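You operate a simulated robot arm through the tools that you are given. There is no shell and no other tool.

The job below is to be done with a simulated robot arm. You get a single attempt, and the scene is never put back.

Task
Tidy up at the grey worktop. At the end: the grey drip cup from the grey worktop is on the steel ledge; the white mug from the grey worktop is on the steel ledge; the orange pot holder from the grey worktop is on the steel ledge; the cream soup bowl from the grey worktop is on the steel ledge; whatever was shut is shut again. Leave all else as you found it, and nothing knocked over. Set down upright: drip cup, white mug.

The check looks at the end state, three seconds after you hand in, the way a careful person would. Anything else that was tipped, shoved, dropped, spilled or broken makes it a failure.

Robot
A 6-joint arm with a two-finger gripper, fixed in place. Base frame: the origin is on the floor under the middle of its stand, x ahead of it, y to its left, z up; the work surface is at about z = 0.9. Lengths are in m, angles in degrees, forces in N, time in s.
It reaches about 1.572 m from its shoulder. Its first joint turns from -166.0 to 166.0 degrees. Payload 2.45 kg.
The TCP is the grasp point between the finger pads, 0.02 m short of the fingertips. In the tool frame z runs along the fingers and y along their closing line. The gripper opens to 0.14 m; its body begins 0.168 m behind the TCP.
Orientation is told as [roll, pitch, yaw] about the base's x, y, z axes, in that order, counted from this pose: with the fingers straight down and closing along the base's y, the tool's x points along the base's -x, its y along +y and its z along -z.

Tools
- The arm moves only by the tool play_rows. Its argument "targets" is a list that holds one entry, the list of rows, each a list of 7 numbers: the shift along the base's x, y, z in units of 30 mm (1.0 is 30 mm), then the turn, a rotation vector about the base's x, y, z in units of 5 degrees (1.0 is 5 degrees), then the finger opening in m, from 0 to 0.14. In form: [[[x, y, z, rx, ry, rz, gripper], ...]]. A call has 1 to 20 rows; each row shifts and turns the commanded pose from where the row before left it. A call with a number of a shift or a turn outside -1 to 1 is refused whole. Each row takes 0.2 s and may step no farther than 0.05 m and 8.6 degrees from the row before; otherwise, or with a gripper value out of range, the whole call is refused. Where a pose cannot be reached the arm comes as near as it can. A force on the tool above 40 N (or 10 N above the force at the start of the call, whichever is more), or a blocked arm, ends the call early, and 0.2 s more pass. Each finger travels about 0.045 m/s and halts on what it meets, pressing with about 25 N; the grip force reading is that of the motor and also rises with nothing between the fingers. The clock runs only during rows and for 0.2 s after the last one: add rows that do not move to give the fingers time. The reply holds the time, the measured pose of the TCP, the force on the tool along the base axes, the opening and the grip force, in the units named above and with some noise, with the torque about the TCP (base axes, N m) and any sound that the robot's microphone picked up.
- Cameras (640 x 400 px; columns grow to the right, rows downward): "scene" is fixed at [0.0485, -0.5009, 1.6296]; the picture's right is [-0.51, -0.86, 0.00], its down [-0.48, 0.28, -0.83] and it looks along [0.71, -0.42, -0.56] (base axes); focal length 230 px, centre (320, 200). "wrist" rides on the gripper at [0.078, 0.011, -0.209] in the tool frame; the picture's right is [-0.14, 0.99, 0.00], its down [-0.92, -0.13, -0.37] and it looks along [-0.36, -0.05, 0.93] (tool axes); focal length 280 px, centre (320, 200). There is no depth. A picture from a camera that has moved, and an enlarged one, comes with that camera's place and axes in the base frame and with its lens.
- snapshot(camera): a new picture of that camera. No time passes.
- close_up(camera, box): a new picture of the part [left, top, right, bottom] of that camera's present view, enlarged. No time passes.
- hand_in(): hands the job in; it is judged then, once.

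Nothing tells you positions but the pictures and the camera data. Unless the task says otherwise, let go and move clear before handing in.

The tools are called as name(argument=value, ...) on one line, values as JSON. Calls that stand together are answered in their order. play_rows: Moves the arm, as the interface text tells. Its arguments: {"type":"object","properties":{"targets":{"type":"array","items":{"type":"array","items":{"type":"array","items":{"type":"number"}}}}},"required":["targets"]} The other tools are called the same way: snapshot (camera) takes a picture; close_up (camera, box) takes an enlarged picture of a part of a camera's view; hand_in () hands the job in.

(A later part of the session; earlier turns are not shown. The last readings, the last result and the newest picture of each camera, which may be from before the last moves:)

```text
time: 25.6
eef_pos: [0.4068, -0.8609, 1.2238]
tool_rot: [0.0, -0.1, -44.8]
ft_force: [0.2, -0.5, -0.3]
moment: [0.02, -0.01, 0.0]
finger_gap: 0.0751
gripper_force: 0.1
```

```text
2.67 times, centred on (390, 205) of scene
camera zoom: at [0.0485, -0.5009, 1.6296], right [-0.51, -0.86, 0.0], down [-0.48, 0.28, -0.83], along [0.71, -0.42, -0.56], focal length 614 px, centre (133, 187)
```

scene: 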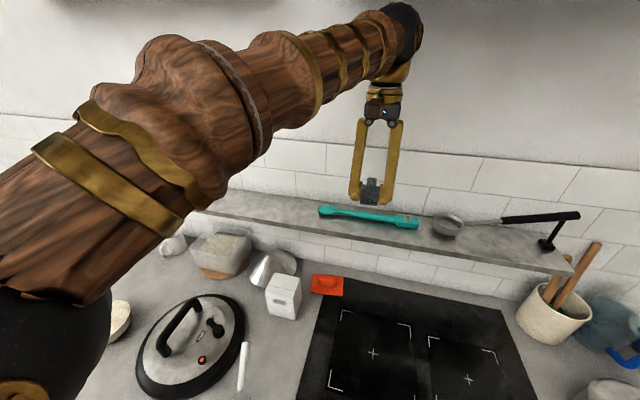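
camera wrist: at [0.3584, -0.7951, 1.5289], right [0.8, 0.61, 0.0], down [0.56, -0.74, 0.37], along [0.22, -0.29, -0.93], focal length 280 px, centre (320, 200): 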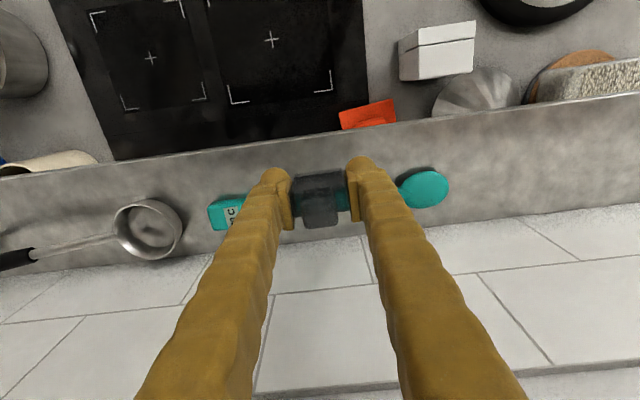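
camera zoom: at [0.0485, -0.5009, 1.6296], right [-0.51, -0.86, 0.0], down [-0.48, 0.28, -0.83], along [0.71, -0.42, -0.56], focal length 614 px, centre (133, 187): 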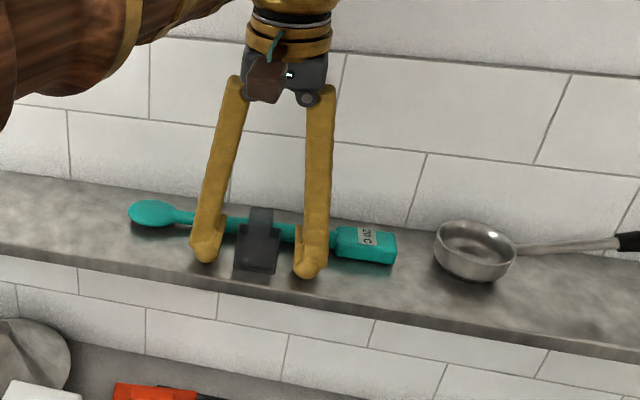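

The drip cup stands upright on the ledge, clear of the spatula. Next is the pot holder, which lies partly under the ledge near (0.48, -0.79), so I'll rise, back away from the wall and tilt the tool to reach under it.

play_rows(targets=[[[0, 0, 0.5, 0, 0, 0, 0.075], [0, 0, 1, 0, 0, 0, 0.075], [0, 0, 1, 0, 0, 0, 0.075], [0, 0, 1, 0, 0, 0, 0.075], [-0.3, 0.9, 0.2, 0, 0, 0, 0.085], [-0.3, 0.9, 0, 0, 0, 0, 0.085], [-0.3, 0.9, 0, 0, 0, 0.75, 0.085], [-0.3, 0.9, 0, 0, 0, 0.75, 0.085], [-0.3, 0.9, 0, -0.609, -0.793, 0, 0.085], [0, 0, 0, -0.609, -0.793, 0, 0.085], [0, 0, 0, -0.609, -0.793, 0, 0.085], [0, 0, 0, -0.609, -0.793, 0, 0.085], [0, 0, 0, -0.609, -0.793, 0, 0.085], [0, 0, 0, -0.609, -0.793, 0, 0.085], [0, 0, 0, -0.609, -0.793, 0, 0.085]]])

snapshot(camera="wrist")

snapshot(camera="scene")

```text
time: 28.8
eef_pos: [0.3614, -0.7259, 1.333]
tool_rot: [-0.1, -35.1, -37.3]
ft_force: [-0.2, -0.2, -0.4]
moment: [-0.01, 0.0, 0.01]
finger_gap: 0.0848
gripper_force: 0.1
```

```text
taken
camera wrist: at [0.2225, -0.6065, 1.4597], right [0.69, 0.72, 0.08], down [0.35, -0.43, 0.83], along [0.63, -0.55, -0.55], focal length 280 px, centre (320, 200)
```

wrist: 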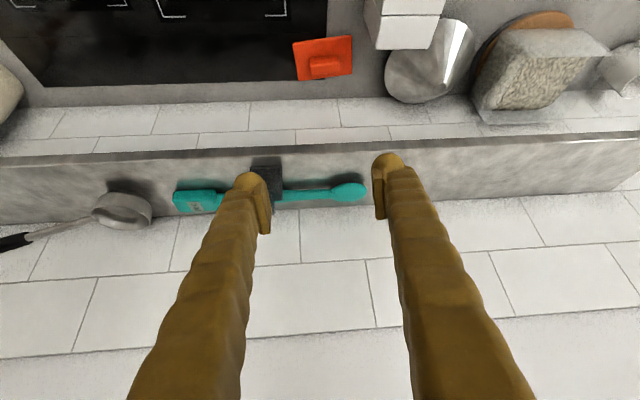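

```text
taken
```

scene: 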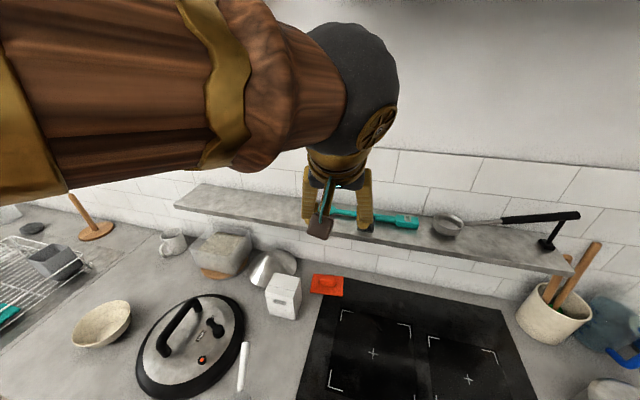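

close_up(camera="wrist", box=[260, 0, 420, 110])

close_up(camera="scene", box=[250, 250, 370, 340])

```text
3.64 times, centred on (340, 55) of wrist
camera zoom: at [0.2225, -0.6065, 1.4597], right [0.69, 0.72, 0.08], down [0.35, -0.43, 0.83], along [0.63, -0.55, -0.55], focal length 1020 px, centre (247, 727)
```

zoom: 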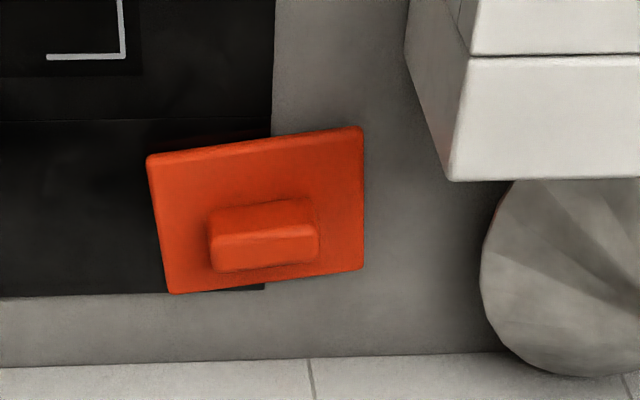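

```text
4.44 times, centred on (310, 295) of scene
camera zoom: at [0.0485, -0.5009, 1.6296], right [-0.51, -0.86, 0.0], down [-0.48, 0.28, -0.83], along [0.71, -0.42, -0.56], focal length 1024 px, centre (364, -222)
```

zoom: 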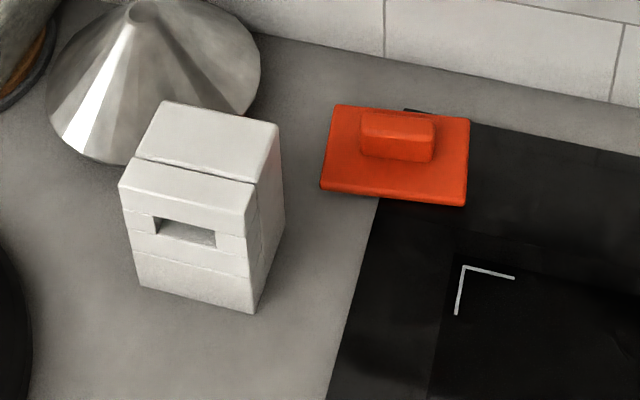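

The handle block on the pot holder is about 5.6 cm long, centred near (0.487, -0.793), and the white box is close beside it. I'll approach tilted 30 degrees, offset away from the box, and check the view before going under the ledge.

play_rows(targets=[[[0, 0, -0.4, 0.609, 0.793, 0, 0.075], [0.1, -0.085, -0.8, 0, 0, 0, 0.075], [0.1, -0.085, -0.8, 0, 0, 0, 0.075], [0.1, -0.085, -0.8, 0, 0, 0, 0.075], [0.1, -0.085, -0.8, 0, 0, 0, 0.075], [0.1, -0.085, -0.8, 0, 0, 0, 0.075], [0.1, -0.085, -0.8, 0, 0, 0, 0.075], [0.1, -0.085, -0.55, 0, 0, 0, 0.075]]])

snapshot(camera="wrist")

close_up(camera="wrist", box=[240, 20, 440, 160])

snapshot(camera="scene")

```text
time: 30.6
eef_pos: [0.3839, -0.7441, 1.1608]
tool_rot: [0.0, -30.0, -37.2]
ft_force: [-0.3, -0.1, 0.5]
moment: [-0.01, 0.0, 0.01]
finger_gap: 0.0752
gripper_force: 0.0
```

```text
taken
camera wrist: at [0.2538, -0.6316, 1.3035], right [0.7, 0.72, 0.07], down [0.41, -0.47, 0.78], along [0.59, -0.51, -0.62], focal length 280 px, centre (320, 200)
```

wrist: 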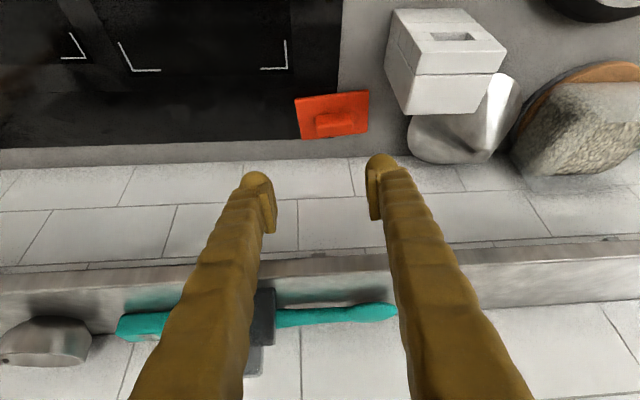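

```text
2.86 times, centred on (340, 90) of wrist
camera zoom: at [0.2538, -0.6316, 1.3035], right [0.7, 0.72, 0.07], down [0.41, -0.47, 0.78], along [0.59, -0.51, -0.62], focal length 801 px, centre (263, 514)
```

zoom: 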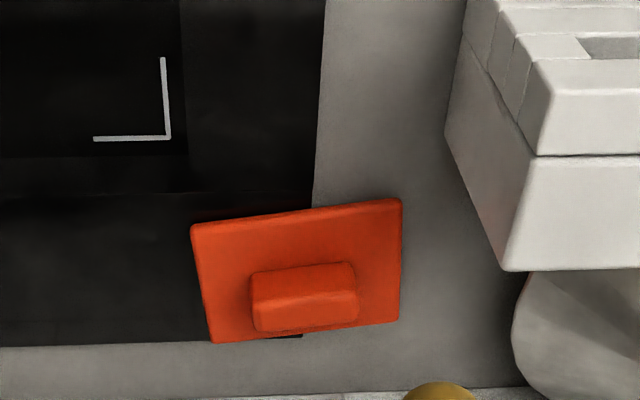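

```text
taken
```

scene: 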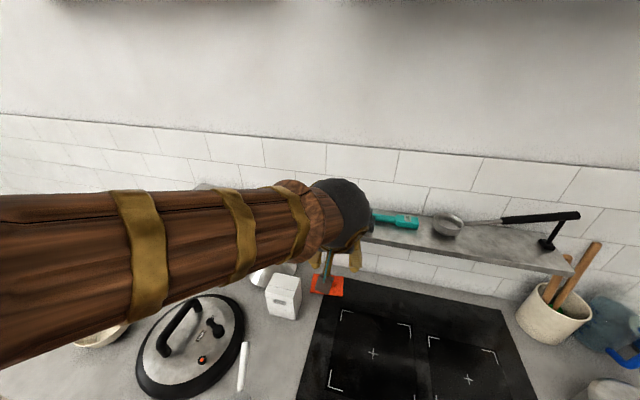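

play_rows(targets=[[[0.383, -0.264, -0.775, 0, 0, 0, 0.075], [0.383, -0.264, -0.775, 0, 0, 0, 0.075], [0.383, -0.264, -0.775, 0, 0, 0, 0.075], [0.383, -0.264, -0.775, 0, 0, 0, 0.075], [0.383, -0.264, -0.775, 0, 0, 0, 0.075]]])

snapshot(camera="wrist")

snapshot(camera="scene")

```text
time: 31.8
eef_pos: [0.4414, -0.7853, 1.0457]
tool_rot: [-0.2, -30.1, -37.3]
ft_force: [-0.1, 0.2, 0.1]
moment: [-0.01, 0.01, -0.02]
finger_gap: 0.075
gripper_force: 0.0
```

```text
taken
camera wrist: at [0.3118, -0.6723, 1.1874], right [0.7, 0.72, 0.07], down [0.41, -0.47, 0.78], along [0.59, -0.51, -0.62], focal length 280 px, centre (320, 200)
```

wrist: 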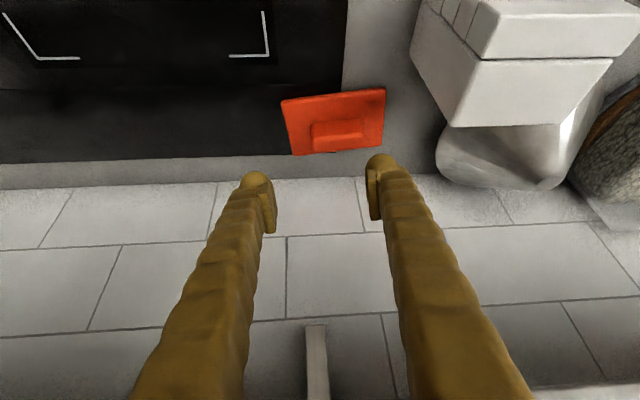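

```text
taken
```

scene: 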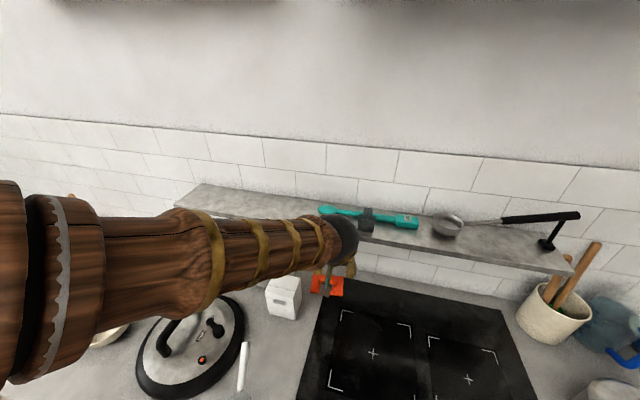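

close_up(camera="wrist", box=[240, 280, 400, 400])

close_up(camera="wrist", box=[240, 60, 440, 200])

close_up(camera="scene", box=[250, 200, 400, 310])

```text
3.33 times, centred on (320, 340) of wrist
camera zoom: at [0.3118, -0.6723, 1.1874], right [0.7, 0.72, 0.07], down [0.41, -0.47, 0.78], along [0.59, -0.51, -0.62], focal length 935 px, centre (320, -267)
```

zoom: 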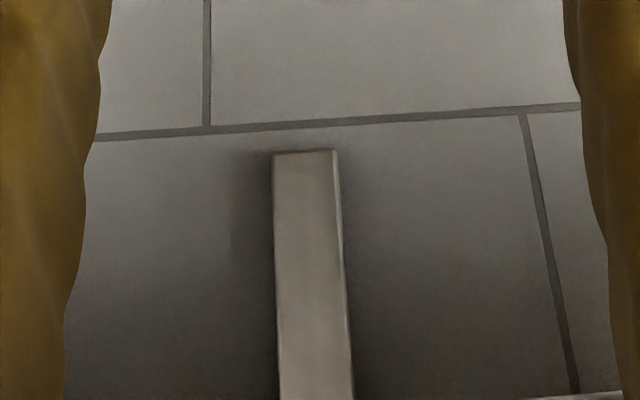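

```text
2.86 times, centred on (340, 130) of wrist
camera zoom: at [0.3118, -0.6723, 1.1874], right [0.7, 0.72, 0.07], down [0.41, -0.47, 0.78], along [0.59, -0.51, -0.62], focal length 801 px, centre (263, 400)
```

zoom: 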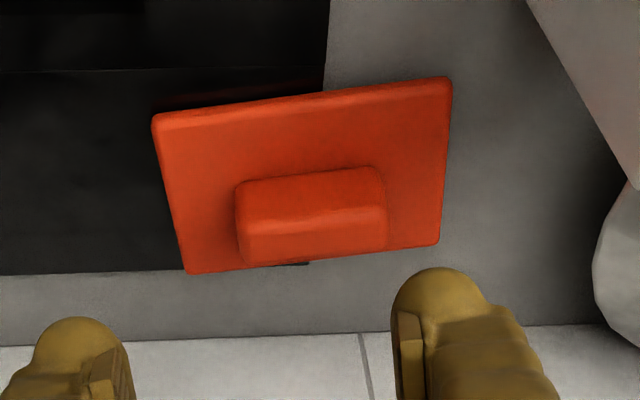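

```text
3.64 times, centred on (325, 255) of scene
camera zoom: at [0.0485, -0.5009, 1.6296], right [-0.51, -0.86, 0.0], down [-0.48, 0.28, -0.83], along [0.71, -0.42, -0.56], focal length 838 px, centre (302, 0)
```

zoom: 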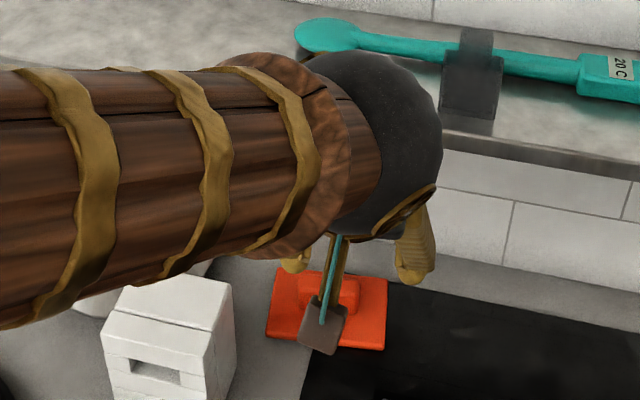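

The pot holder's handle centre is confirmed near (0.489, -0.790), and the brace under the ledge stays against the wall. I'll continue down the tilted path, then slide sideways until I'm over the handle.

play_rows(targets=[[[0.4, -0.235, -0.8, 0, 0, 0, 0.075], [0.4, -0.235, -0.8, 0, 0, 0, 0.075], [0.4, -0.235, -0.8, 0, 0, 0, 0.075], [0.2, 0.265, 0, 0, 0, 0, 0.075], [0.2, 0.265, 0, 0, 0, 0, 0.075], [0, 0, 0, 0, 0, 0, 0.075]]])

snapshot(camera="wrist")

close_up(camera="wrist", box=[240, 120, 420, 250])

close_up(camera="scene", box=[250, 200, 400, 310])

```text
time: 33.2
eef_pos: [0.4909, -0.7878, 0.9733]
tool_rot: [0.0, -30.0, -37.3]
ft_force: [-0.3, -0.4, 0.4]
moment: [0.01, -0.02, 0.02]
finger_gap: 0.075
gripper_force: 0.1
```

```text
taken
camera wrist: at [0.3601, -0.6756, 1.1143], right [0.7, 0.72, 0.07], down [0.41, -0.47, 0.78], along [0.59, -0.51, -0.62], focal length 280 px, centre (320, 200)
```

wrist: 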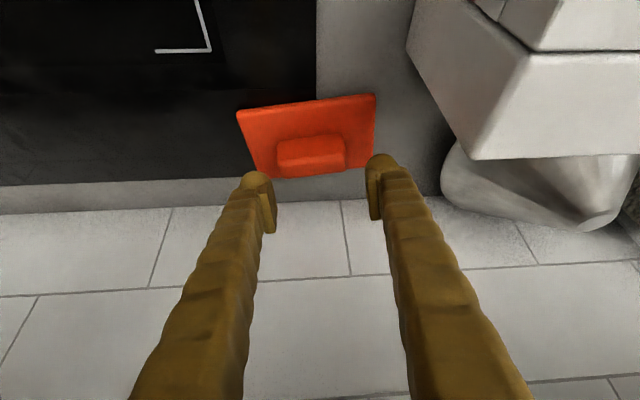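

```text
3.08 times, centred on (330, 185) of wrist
camera zoom: at [0.3601, -0.6756, 1.1143], right [0.7, 0.72, 0.07], down [0.41, -0.47, 0.78], along [0.59, -0.51, -0.62], focal length 863 px, centre (289, 246)
```

zoom: 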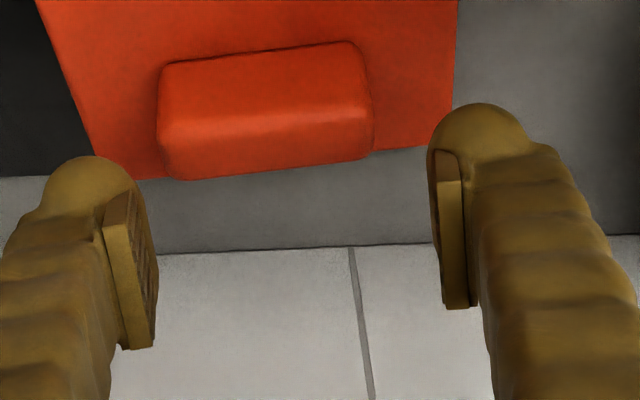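

```text
3.64 times, centred on (325, 255) of scene
camera zoom: at [0.0485, -0.5009, 1.6296], right [-0.51, -0.86, 0.0], down [-0.48, 0.28, -0.83], along [0.71, -0.42, -0.56], focal length 838 px, centre (302, 0)
```

zoom: 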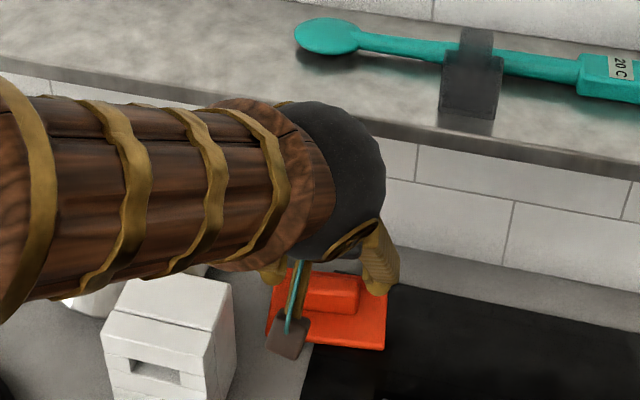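

play_rows(targets=[[[-0.04, -0.12, -0.5, 0, 0, 0, 0.075], [0, 0, -0.5, 0, 0, 0, 0.075], [0, 0, 0, 0, 0, 0, 0.075]]])

close_up(camera="wrist", box=[240, 120, 420, 250])

close_up(camera="scene", box=[250, 200, 400, 310])

```text
time: 34.0
eef_pos: [0.4903, -0.7928, 0.9438]
tool_rot: [-0.2, -30.0, -37.3]
ft_force: [-0.1, 0.4, 0.1]
moment: [-0.03, -0.04, 0.04]
finger_gap: 0.0748
gripper_force: 0.1
```

```text
3.08 times, centred on (330, 185) of wrist
camera zoom: at [0.359, -0.6805, 1.0852], right [0.7, 0.72, 0.07], down [0.41, -0.47, 0.78], along [0.59, -0.51, -0.62], focal length 863 px, centre (289, 246)
```

zoom: 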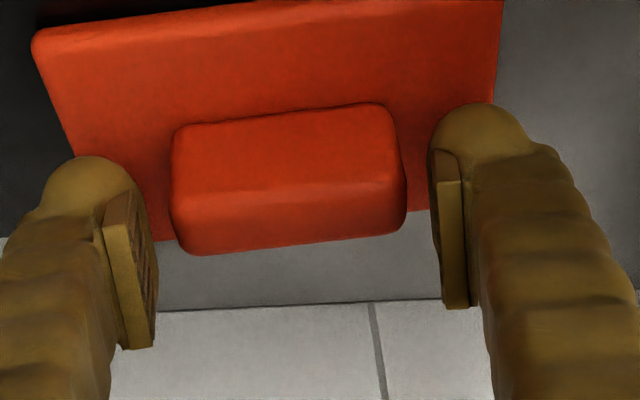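

```text
3.64 times, centred on (325, 255) of scene
camera zoom: at [0.0485, -0.5009, 1.6296], right [-0.51, -0.86, 0.0], down [-0.48, 0.28, -0.83], along [0.71, -0.42, -0.56], focal length 838 px, centre (302, 0)
```

zoom: 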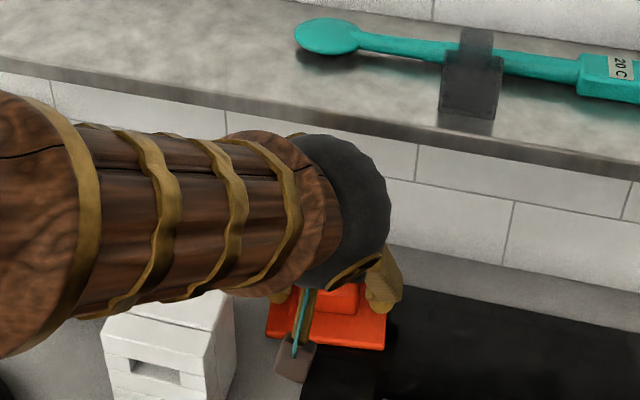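

play_rows(targets=[[[0, 0, -0.1, 0, 0, 0, 0.075], [0, 0, -0.1, 0, 0, 0, 0.075], [0, 0, 0, 0, 0, 0, 0.075]]])

close_up(camera="wrist", box=[240, 120, 420, 250])

```text
time: 34.8
eef_pos: [0.49, -0.7935, 0.9376]
tool_rot: [-0.1, -29.9, -37.3]
ft_force: [0.4, -0.9, 4.7]
moment: [0.01, 0.03, 0.01]
finger_gap: 0.0752
gripper_force: 0.1
```

```text
3.08 times, centred on (330, 185) of wrist
camera zoom: at [0.3583, -0.6801, 1.0801], right [0.7, 0.72, 0.07], down [0.41, -0.47, 0.78], along [0.59, -0.51, -0.62], focal length 863 px, centre (289, 246)
```

zoom: 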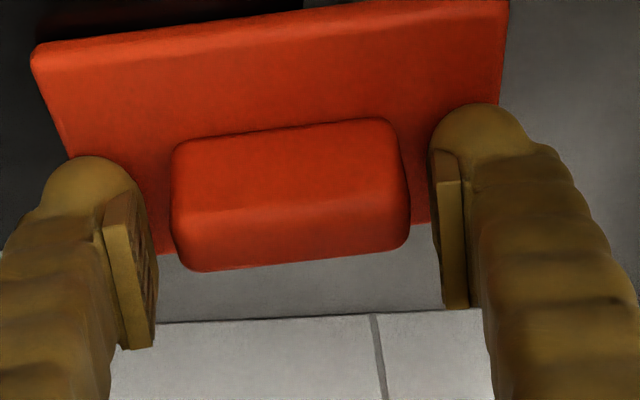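

The fingertips are just touching the pad beside the handle (4.7 N). I'll lift a hair and close on the handle block.

play_rows(targets=[[[0, 0, 0.03, 0, 0, 0, 0.075], [0, 0, 0, 0, 0, 0, 0.065], [0, 0, 0, 0, 0, 0, 0.055], [0, 0, 0, 0, 0, 0, 0.04], [0, 0, 0, 0, 0, 0, 0.04], [0, 0, 0, 0, 0, 0, 0.04]]])

close_up(camera="wrist", box=[240, 120, 420, 250])

close_up(camera="scene", box=[250, 200, 400, 310])

```text
time: 36.2
eef_pos: [0.4871, -0.7922, 0.94]
tool_rot: [-0.2, -30.0, -37.4]
ft_force: [-0.3, 1.6, 7.2]
moment: [-0.03, 0.11, -0.01]
finger_gap: 0.0596
gripper_force: 24.4
```

```text
3.08 times, centred on (330, 185) of wrist
camera zoom: at [0.3579, -0.6797, 1.0811], right [0.7, 0.72, 0.07], down [0.41, -0.47, 0.78], along [0.59, -0.51, -0.62], focal length 863 px, centre (289, 246)
```

zoom: 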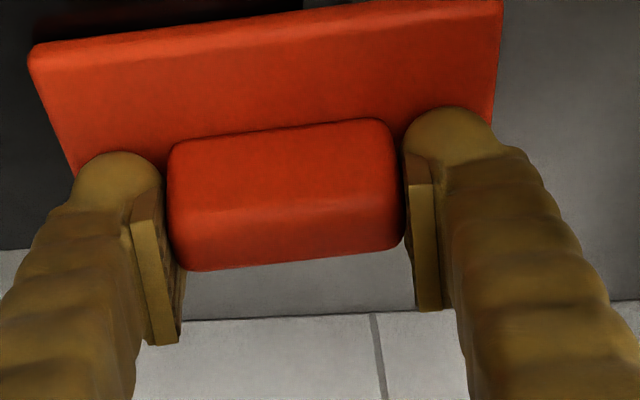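

```text
3.64 times, centred on (325, 255) of scene
camera zoom: at [0.0485, -0.5009, 1.6296], right [-0.51, -0.86, 0.0], down [-0.48, 0.28, -0.83], along [0.71, -0.42, -0.56], focal length 838 px, centre (302, 0)
```

zoom: 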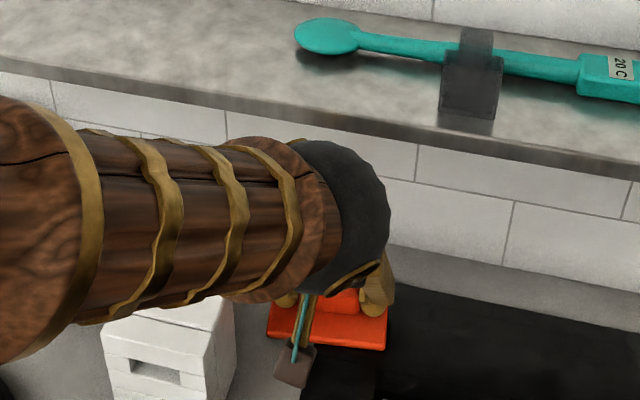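

play_rows(targets=[[[0, 0, 0.3, 0, 0, 0, 0.04], [0, 0, 0.4, 0, 0, 0, 0.04], [0, 0, 0.4, 0, 0, 0, 0.04], [0, 0, 0, 0, 0, 0, 0.04]]])

snapshot(camera="wrist")

close_up(camera="scene", box=[250, 200, 400, 310])

```text
time: 37.2
eef_pos: [0.4882, -0.7928, 0.9699]
tool_rot: [-0.2, -29.9, -37.3]
ft_force: [0.1, -0.1, 0.0]
moment: [-0.01, 0.03, 0.03]
finger_gap: 0.06
gripper_force: 24.9
```

```text
taken
camera wrist: at [0.3579, -0.6797, 1.1127], right [0.7, 0.72, 0.07], down [0.41, -0.47, 0.78], along [0.59, -0.51, -0.62], focal length 280 px, centre (320, 200)
```

wrist: 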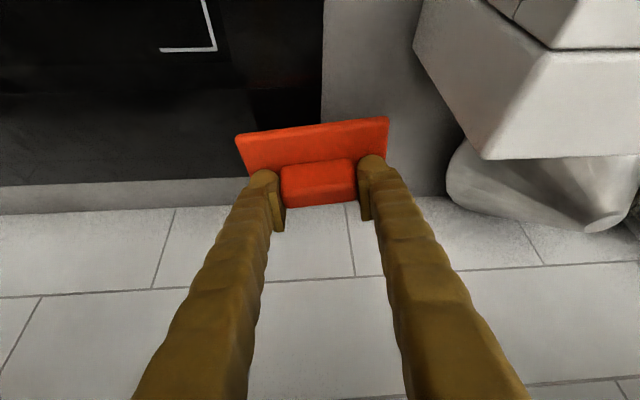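

```text
3.64 times, centred on (325, 255) of scene
camera zoom: at [0.0485, -0.5009, 1.6296], right [-0.51, -0.86, 0.0], down [-0.48, 0.28, -0.83], along [0.71, -0.42, -0.56], focal length 838 px, centre (302, 0)
```

zoom: 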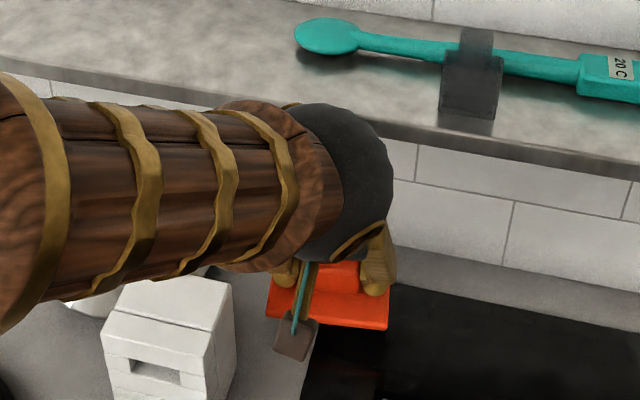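

The pot holder is in hand and level. I'll draw it out away from the wall along the same tilted path, then up above the ledge.

play_rows(targets=[[[-0.3, -0.4, 0, 0, 0, 0, 0.04], [-0.383, 0.264, 0.7, 0, 0, 0, 0.04], [-0.383, 0.264, 0.775, 0, 0, 0, 0.04], [-0.383, 0.264, 0.775, 0, 0, 0, 0.04], [-0.383, 0.264, 0.775, 0, 0, 0, 0.04], [-0.383, 0.264, 0.775, 0, 0, 0, 0.04], [-0.383, 0.264, 0.775, 0, 0, 0, 0.04], [-0.383, 0.264, 0.775, 0, 0, 0, 0.04], [-0.383, 0.264, 0.775, 0, 0, 0, 0.04], [-0.1, 0.1, 0.9, 0, 0, 0, 0.04], [-0.1, 0.1, 0.9, 0, 0, 0, 0.04], [0, 0, 0.9, 0, 0, 0, 0.04], [0, 0, 0.9, 0, 0, 0, 0.04], [0, 0, 0.9, 0, 0, 0, 0.04], [0, 0, 0.5, 0, 0, 0, 0.04]]])

snapshot(camera="wrist")

snapshot(camera="scene")

```text
time: 40.4
eef_pos: [0.3808, -0.7353, 1.3041]
tool_rot: [-0.2, -30.1, -37.3]
ft_force: [0.2, -0.1, -1.0]
moment: [-0.01, -0.02, 0.02]
finger_gap: 0.0596
gripper_force: 24.5
```

```text
taken
camera wrist: at [0.2501, -0.6227, 1.4466], right [0.7, 0.72, 0.07], down [0.41, -0.47, 0.78], along [0.59, -0.51, -0.62], focal length 280 px, centre (320, 200)
```

wrist: 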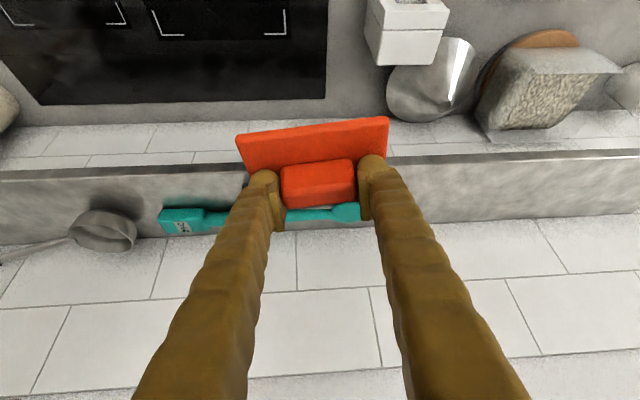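

```text
taken
```

scene: 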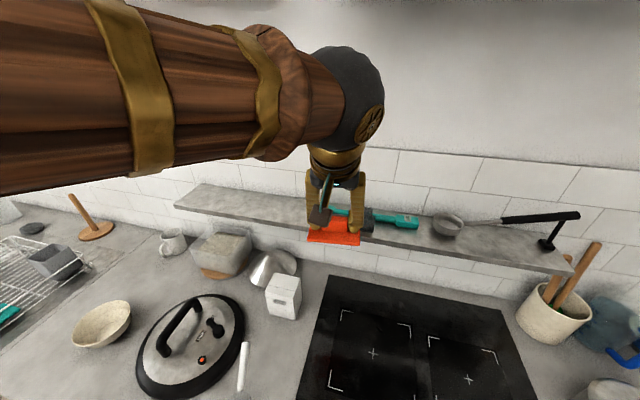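

play_rows(targets=[[[0, 0, 0.6, 0, 0, -0.5, 0.04], [0.847, 0.073, 0, 0, 0, -0.52, 0.04], [0.847, 0.073, 0, 0, 0, -0.52, 0.04], [0.847, 0.073, 0, 0, 0, 0, 0.04], [0.847, 0.073, 0, 0, 0, 0, 0.04], [0.847, 0.073, 0, 0, 0, 0, 0.04], [0.847, 0.073, 0, 0, 0, 0, 0.04], [0.847, 0.073, 0, 0, 0, 0, 0.04], [0.847, 0.073, 0, 0, 0, 0, 0.04], [0.847, 0.073, 0, 0, 0, 0, 0.04], [0, 0, 0, 0, 0, 0, 0.04]]])

snapshot(camera="wrist")

snapshot(camera="scene")

```text
time: 42.8
eef_pos: [0.6117, -0.7166, 1.3251]
tool_rot: [-0.1, -30.1, -45.0]
ft_force: [0.6, 0.2, -0.8]
moment: [-0.01, 0.01, 0.03]
finger_gap: 0.0596
gripper_force: 24.7
```

```text
taken
camera wrist: at [0.4974, -0.5867, 1.4667], right [0.78, 0.62, 0.07], down [0.34, -0.52, 0.78], along [0.52, -0.59, -0.62], focal length 280 px, centre (320, 200)
```

wrist: 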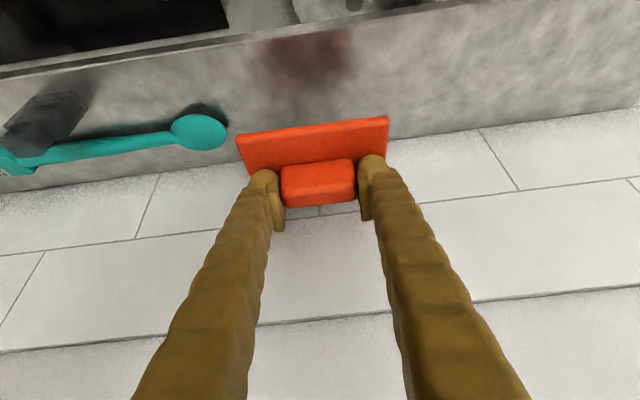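

```text
taken
```

scene: 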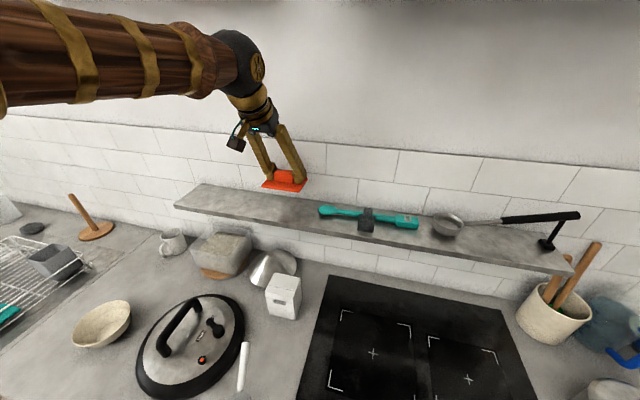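

play_rows(targets=[[[0, 0, -0.85, 0, 0, 0, 0.04], [0, 0, -0.85, 0, 0, 0, 0.04], [0, 0, -0.75, 0, 0, 0, 0.04], [0, 0, 0, 0, 0, 0, 0.04]]])

snapshot(camera="wrist")

close_up(camera="scene", box=[200, 110, 380, 260])

```text
time: 43.8
eef_pos: [0.6106, -0.7159, 1.2504]
tool_rot: [-0.1, -30.0, -45.0]
ft_force: [0.3, 0.4, -0.8]
moment: [0.03, 0.02, 0.06]
finger_gap: 0.0596
gripper_force: 25.2
```

```text
taken
camera wrist: at [0.4972, -0.5857, 1.3922], right [0.78, 0.62, 0.07], down [0.34, -0.52, 0.78], along [0.52, -0.59, -0.62], focal length 280 px, centre (320, 200)
```

wrist: 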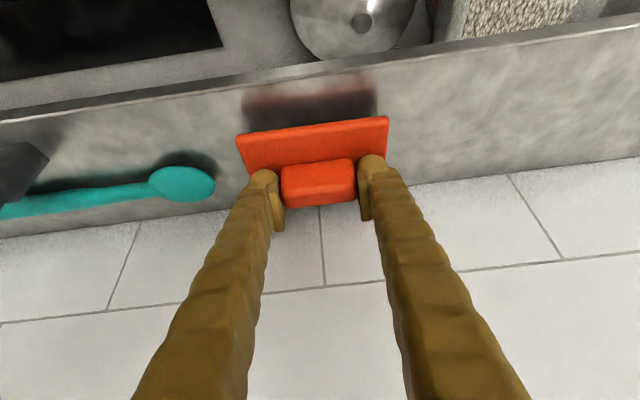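

```text
2.67 times, centred on (290, 185) of scene
camera zoom: at [0.0485, -0.5009, 1.6296], right [-0.51, -0.86, 0.0], down [-0.48, 0.28, -0.83], along [0.71, -0.42, -0.56], focal length 614 px, centre (400, 240)
```

zoom: 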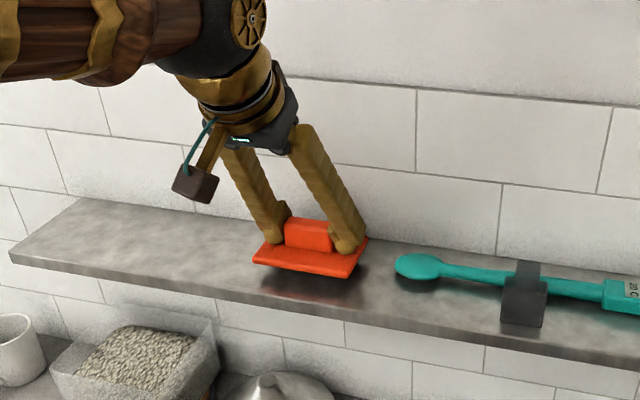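

play_rows(targets=[[[0, 0, -0.1, 0, 0, 0, 0.04], [0, 0, -0.1, 0, 0, 0, 0.04], [0, 0, 0, 0, 0, 0, 0.04]]])

```text
time: 44.6
eef_pos: [0.6097, -0.7152, 1.2437]
tool_rot: [-0.1, -30.0, -45.0]
ft_force: [0.1, -0.4, -0.2]
moment: [0.0, 0.01, -0.01]
finger_gap: 0.06
gripper_force: 25.2
```

play_rows(targets=[[[0, 0, -0.1, 0, 0, 0, 0.04], [0, 0, 0, 0, 0, 0, 0.04]]])

```text
time: 45.2
eef_pos: [0.6098, -0.716, 1.2408]
tool_rot: [0.0, -30.1, -45.0]
ft_force: [-0.3, -0.7, -1.4]
moment: [0.03, 0.0, 0.03]
finger_gap: 0.0599
gripper_force: 25.0
```

play_rows(targets=[[[0, 0, -0.08, 0, 0, 0, 0.04], [0, 0, 0, 0, 0, 0, 0.04]]])

close_up(camera="scene", box=[240, 160, 340, 240])

```text
time: 45.8
eef_pos: [0.6093, -0.7145, 1.239]
tool_rot: [-0.1, -30.0, -45.0]
ft_force: [0.2, -0.4, -1.6]
moment: [0.0, 0.0, -0.02]
finger_gap: 0.0597
gripper_force: 25.1
```

```text
5.00 times, centred on (290, 200) of scene
camera zoom: at [0.0485, -0.5009, 1.6296], right [-0.51, -0.86, 0.0], down [-0.48, 0.28, -0.83], along [0.71, -0.42, -0.56], focal length 1152 px, centre (470, 200)
```

zoom: 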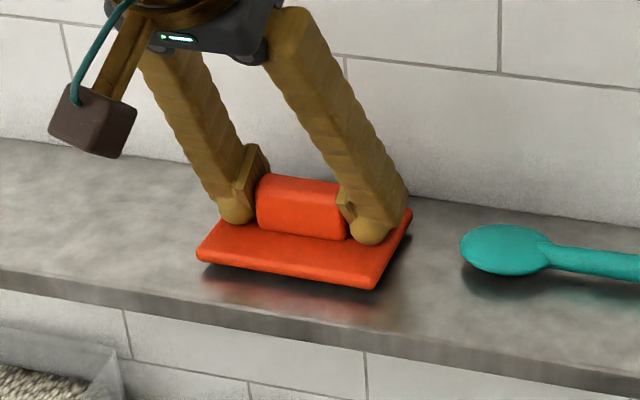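

play_rows(targets=[[[0, 0, -0.08, 0, 0, 0, 0.04], [0, 0, 0, 0, 0, 0, 0.04]]])

```text
time: 46.4
eef_pos: [0.6091, -0.7138, 1.2366]
tool_rot: [-0.2, -30.0, -44.9]
ft_force: [-0.4, 0.3, -0.8]
moment: [0.03, -0.03, -0.02]
finger_gap: 0.0596
gripper_force: 25.4
```

play_rows(targets=[[[0, 0, -0.08, 0, 0, 0, 0.04], [0, 0, 0, 0, 0, 0, 0.04]]])

```text
time: 47.0
eef_pos: [0.6093, -0.7154, 1.2332]
tool_rot: [-0.2, -30.1, -45.0]
ft_force: [-0.7, -0.3, 0.0]
moment: [-0.01, -0.03, 0.03]
finger_gap: 0.0595
gripper_force: 25.5
```

play_rows(targets=[[[0, 0, -0.06, 0, 0, 0, 0.04], [0, 0, 0, 0, 0, 0, 0.04]]])

close_up(camera="scene", box=[240, 160, 340, 240])

```text
time: 47.6
eef_pos: [0.6086, -0.7157, 1.2338]
tool_rot: [-0.1, -30.2, -45.0]
ft_force: [4.4, 3.6, 14.6]
moment: [0.18, 0.06, -0.08]
finger_gap: 0.0597
gripper_force: 25.2
```

```text
5.00 times, centred on (290, 200) of scene
camera zoom: at [0.0485, -0.5009, 1.6296], right [-0.51, -0.86, 0.0], down [-0.48, 0.28, -0.83], along [0.71, -0.42, -0.56], focal length 1152 px, centre (470, 200)
```

zoom: 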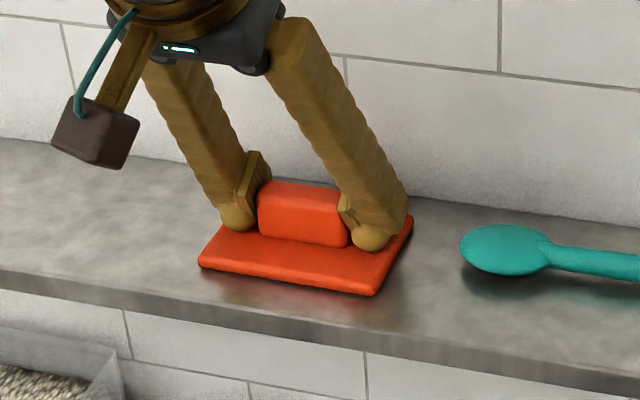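

The pot holder is down on the ledge. I'll release it and back off along the tool axis.

play_rows(targets=[[[0, 0, 0.04, 0, 0, 0, 0.04], [0, 0, 0, 0, 0, 0, 0.065], [0, 0, 0, 0, 0, 0, 0.075], [0, 0, 0, 0, 0, 0, 0.08], [0, 0, 0, 0, 0, 0, 0.08], [-0.2, 0.2, 0.5, 0, 0, 0, 0.08], [-0.3, 0.3, 0.75, 0, 0, 0, 0.08], [-0.3, 0.3, 0.75, 0, 0, 0, 0.08], [-0.3, 0.3, 0.75, 0, 0, 0, 0.08], [-0.3, 0.3, 0.75, 0, 0, 0, 0.08]]])

snapshot(camera="wrist")

snapshot(camera="scene")

```text
time: 49.8
eef_pos: [0.5666, -0.6746, 1.3361]
tool_rot: [-0.1, -29.9, -45.1]
ft_force: [0.5, 0.0, -0.3]
moment: [0.03, 0.01, -0.01]
finger_gap: 0.0797
gripper_force: 0.0
```

```text
taken
camera wrist: at [0.4534, -0.5451, 1.4787], right [0.79, 0.62, 0.07], down [0.34, -0.52, 0.78], along [0.52, -0.59, -0.62], focal length 280 px, centre (320, 200)
```

wrist: 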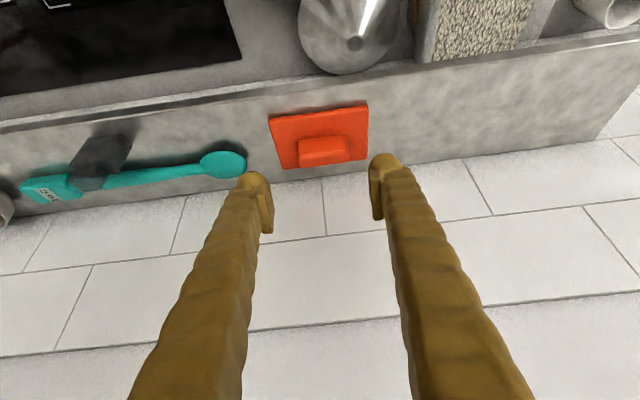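

```text
taken
```

scene: 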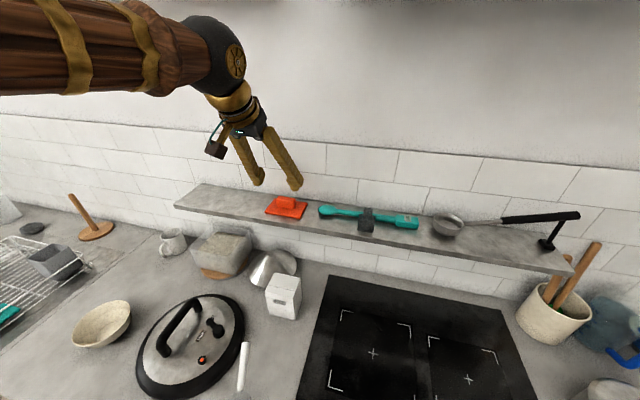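

The pot holder is flat on the ledge. Next is the bowl, centred near (0.681, -0.135); I'll straighten the tool and move above it for a close look.

play_rows(targets=[[[0.2, 0.9, 0, 0.707, 0.707, 0, 0.08], [0.2, 0.95, 0, 0.707, 0.707, 0, 0.08], [0.2, 0.95, 0, 0.707, 0.707, 0, 0.08], [0.2, 0.95, 0, 0.707, 0.707, 0, 0.08], [0.2, 0.95, 0, 0.707, 0.707, 0, 0.08], [0.2, 0.95, 0, 0.707, 0.707, 0, 0.08], [0.25, 0.98, -0.2, 0, 0, 0, 0.08], [0.25, 0.98, -0.2, 0, 0, 0, 0.08], [0.25, 0.98, -0.2, 0, 0, 0, 0.08], [0.25, 0.98, -0.2, 0, 0, 0, 0.08], [0.25, 0.98, -0.2, 0, 0, 0, 0.08], [0.25, 0.98, -0.2, 0, 0, 0, 0.08], [0.25, 0.98, -0.2, 0, 0, 0, 0.08], [0.25, 0.98, -0.2, 0, 0, 0, 0.08], [0.25, 0.98, -0.2, 0, 0, 0, 0.08], [0.25, 0.98, -0.2, 0, 0, 0, 0.08], [0.25, 0.98, -0.2, 0, 0, 0, 0.08], [0.25, 0.98, -0.2, 0, 0, 0, 0.08]]])

snapshot(camera="wrist")

snapshot(camera="scene")

```text
time: 53.6
eef_pos: [0.6934, -0.1511, 1.2655]
tool_rot: [0.0, 0.0, -44.9]
ft_force: [0.5, -0.7, 0.0]
moment: [-0.01, 0.01, 0.01]
finger_gap: 0.0799
gripper_force: 0.0
```

```text
taken
camera wrist: at [0.6459, -0.0875, 1.4751], right [0.8, 0.6, 0.0], down [0.56, -0.74, 0.37], along [0.22, -0.3, -0.93], focal length 280 px, centre (320, 200)
```

wrist: 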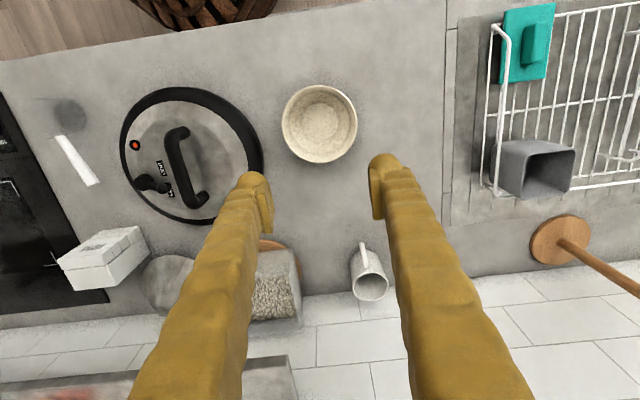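

```text
taken
```

scene: 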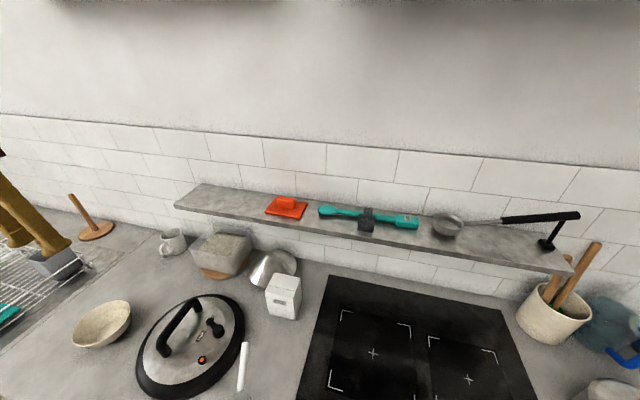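

close_up(camera="wrist", box=[250, 60, 400, 180])

close_up(camera="scene", box=[60, 280, 150, 360])

```text
3.33 times, centred on (325, 120) of wrist
camera zoom: at [0.6459, -0.0875, 1.4751], right [0.8, 0.6, 0.0], down [0.56, -0.74, 0.37], along [0.22, -0.3, -0.93], focal length 935 px, centre (303, 467)
```

zoom: 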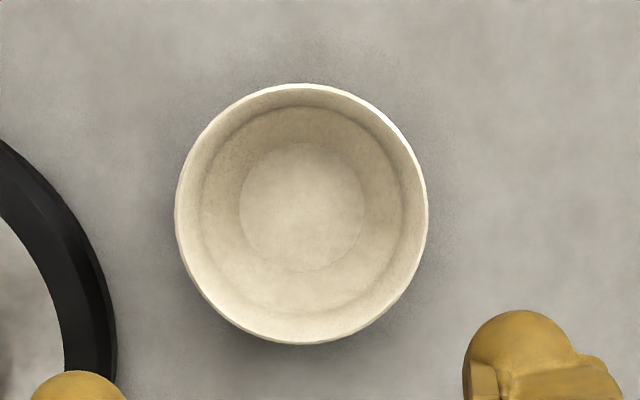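

```text
5.00 times, centred on (105, 320) of scene
camera zoom: at [0.0485, -0.5009, 1.6296], right [-0.51, -0.86, 0.0], down [-0.48, 0.28, -0.83], along [0.71, -0.42, -0.56], focal length 1152 px, centre (1395, -400)
```

zoom: 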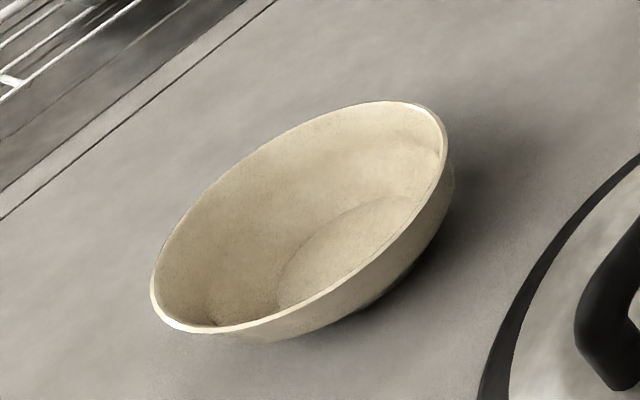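

The bowl is centred at (0.680, -0.133) with a rim radius of about 6.7 cm at z = 0.955. I'll pinch the rim on its left side with a slight 15 degree lean to match the wall slope.

play_rows(targets=[[[0.284, 0.434, -0.8, -0.707, 0.707, 0, 0.06], [0.284, 0.434, -0.8, -0.707, 0.707, 0, 0.06], [0.284, 0.434, -0.8, -0.707, 0.707, 0, 0.06], [0.284, 0.434, -0.8, 0, 0, 0, 0.06], [0.284, 0.434, -0.8, 0, 0, 0, 0.06], [0.284, 0.434, -0.8, 0, 0, 0, 0.06], [0.284, 0.434, -0.8, 0, 0, 0, 0.06], [0, 0, 0, 0, 0, 0, 0.06]]])

snapshot(camera="wrist")

close_up(camera="scene", box=[20, 200, 180, 360])

```text
time: 55.4
eef_pos: [0.7514, -0.0584, 1.0995]
tool_rot: [-15.1, 0.0, -44.8]
ft_force: [-0.5, 0.0, -0.1]
moment: [0.0, 0.0, 0.02]
finger_gap: 0.0601
gripper_force: 0.0
```

```text
taken
camera wrist: at [0.7424, 0.042, 1.2981], right [0.77, 0.58, -0.26], down [0.63, -0.67, 0.39], along [0.05, -0.46, -0.88], focal length 280 px, centre (320, 200)
```

wrist: 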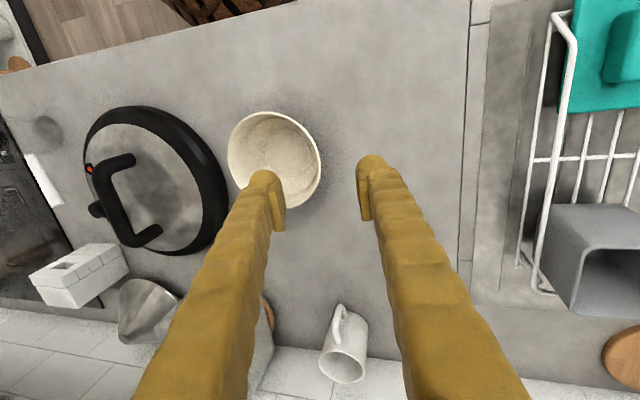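

```text
2.50 times, centred on (100, 280) of scene
camera zoom: at [0.0485, -0.5009, 1.6296], right [-0.51, -0.86, 0.0], down [-0.48, 0.28, -0.83], along [0.71, -0.42, -0.56], focal length 576 px, centre (870, 0)
```

zoom: 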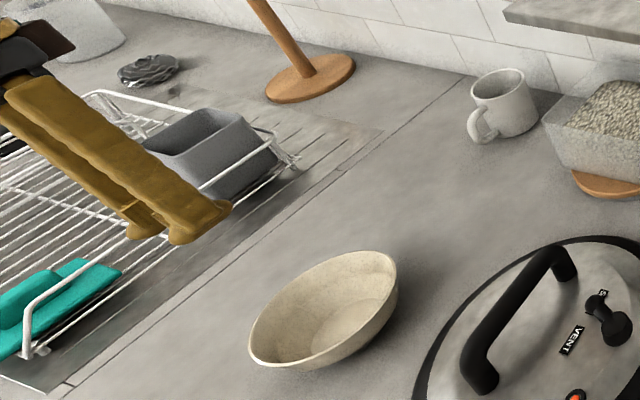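

play_rows(targets=[[[-0.168, -0.168, -0.886, 0, 0, 0, 0.06], [-0.168, -0.168, -0.886, 0, 0, 0, 0.06], [-0.168, -0.168, -0.886, 0, 0, 0, 0.06], [-0.168, -0.168, -0.886, 0, 0, 0, 0.06], [0, 0, 0, 0, 0, 0, 0.06]]])

snapshot(camera="wrist")

close_up(camera="wrist", box=[180, 90, 440, 250])

close_up(camera="scene", box=[20, 230, 180, 380])

```text
time: 56.6
eef_pos: [0.7322, -0.0789, 0.9905]
tool_rot: [-15.0, -0.1, -45.0]
ft_force: [-0.3, 0.0, 1.1]
moment: [0.03, 0.0, 0.03]
finger_gap: 0.0601
gripper_force: 0.0
```

```text
taken
camera wrist: at [0.7228, 0.0224, 1.19], right [0.77, 0.58, -0.26], down [0.63, -0.67, 0.39], along [0.05, -0.46, -0.88], focal length 280 px, centre (320, 200)
```

wrist: 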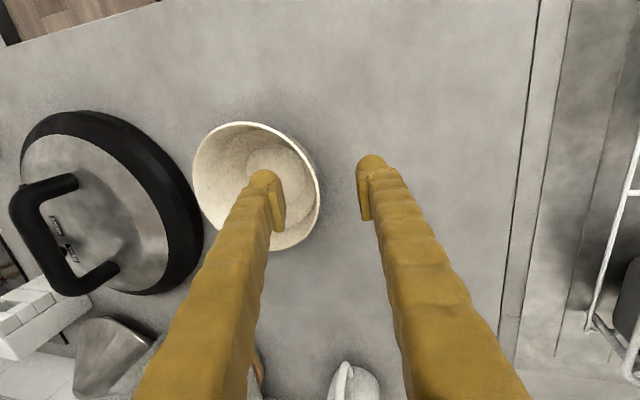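

```text
2.46 times, centred on (310, 170) of wrist
camera zoom: at [0.7228, 0.0224, 1.19], right [0.77, 0.58, -0.26], down [0.63, -0.67, 0.39], along [0.05, -0.46, -0.88], focal length 690 px, centre (345, 274)
```

zoom: 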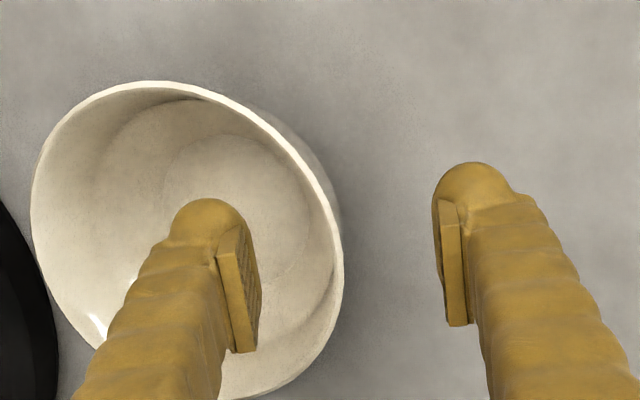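

```text
2.67 times, centred on (100, 305) of scene
camera zoom: at [0.0485, -0.5009, 1.6296], right [-0.51, -0.86, 0.0], down [-0.48, 0.28, -0.83], along [0.71, -0.42, -0.56], focal length 614 px, centre (907, -80)
```

zoom: 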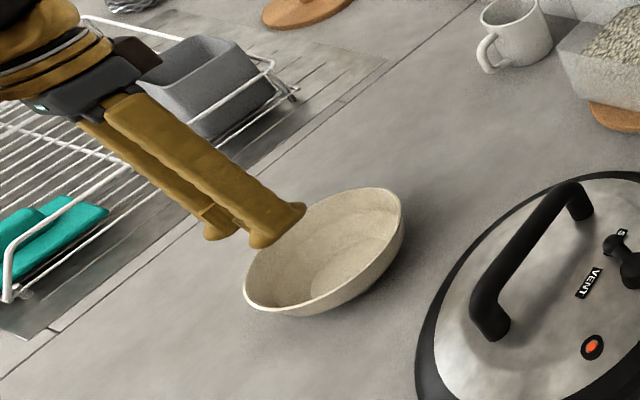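

play_rows(targets=[[[-0.122, -0.122, -0.644, 0, 0, 0, 0.06], [-0.122, -0.122, -0.644, 0, 0, 0, 0.06], [0, 0, 0, 0, 0, 0, 0.06]]])

close_up(camera="wrist", box=[180, 90, 440, 250])

close_up(camera="scene", box=[20, 230, 180, 380])

```text
time: 57.4
eef_pos: [0.7249, -0.0849, 0.9529]
tool_rot: [-15.1, 0.1, -45.0]
ft_force: [-0.9, -0.5, 0.2]
moment: [0.0, 0.01, 0.01]
finger_gap: 0.0604
gripper_force: 0.1
```

```text
2.46 times, centred on (310, 170) of wrist
camera zoom: at [0.7157, 0.0143, 1.1519], right [0.77, 0.58, -0.26], down [0.63, -0.67, 0.39], along [0.05, -0.46, -0.88], focal length 690 px, centre (345, 274)
```

zoom: 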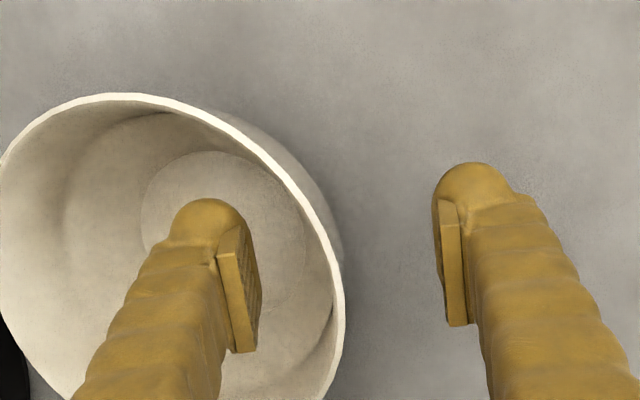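

```text
2.67 times, centred on (100, 305) of scene
camera zoom: at [0.0485, -0.5009, 1.6296], right [-0.51, -0.86, 0.0], down [-0.48, 0.28, -0.83], along [0.71, -0.42, -0.56], focal length 614 px, centre (907, -80)
```

zoom: 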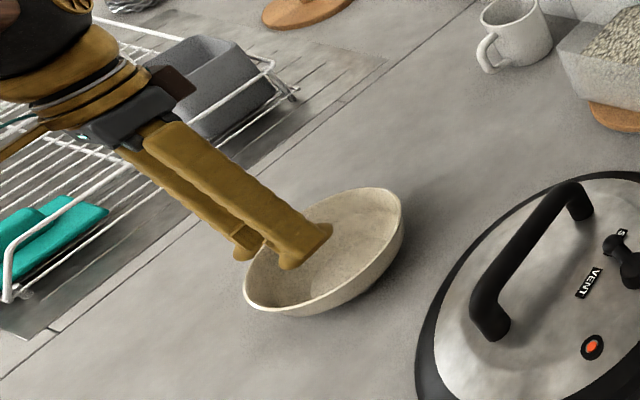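

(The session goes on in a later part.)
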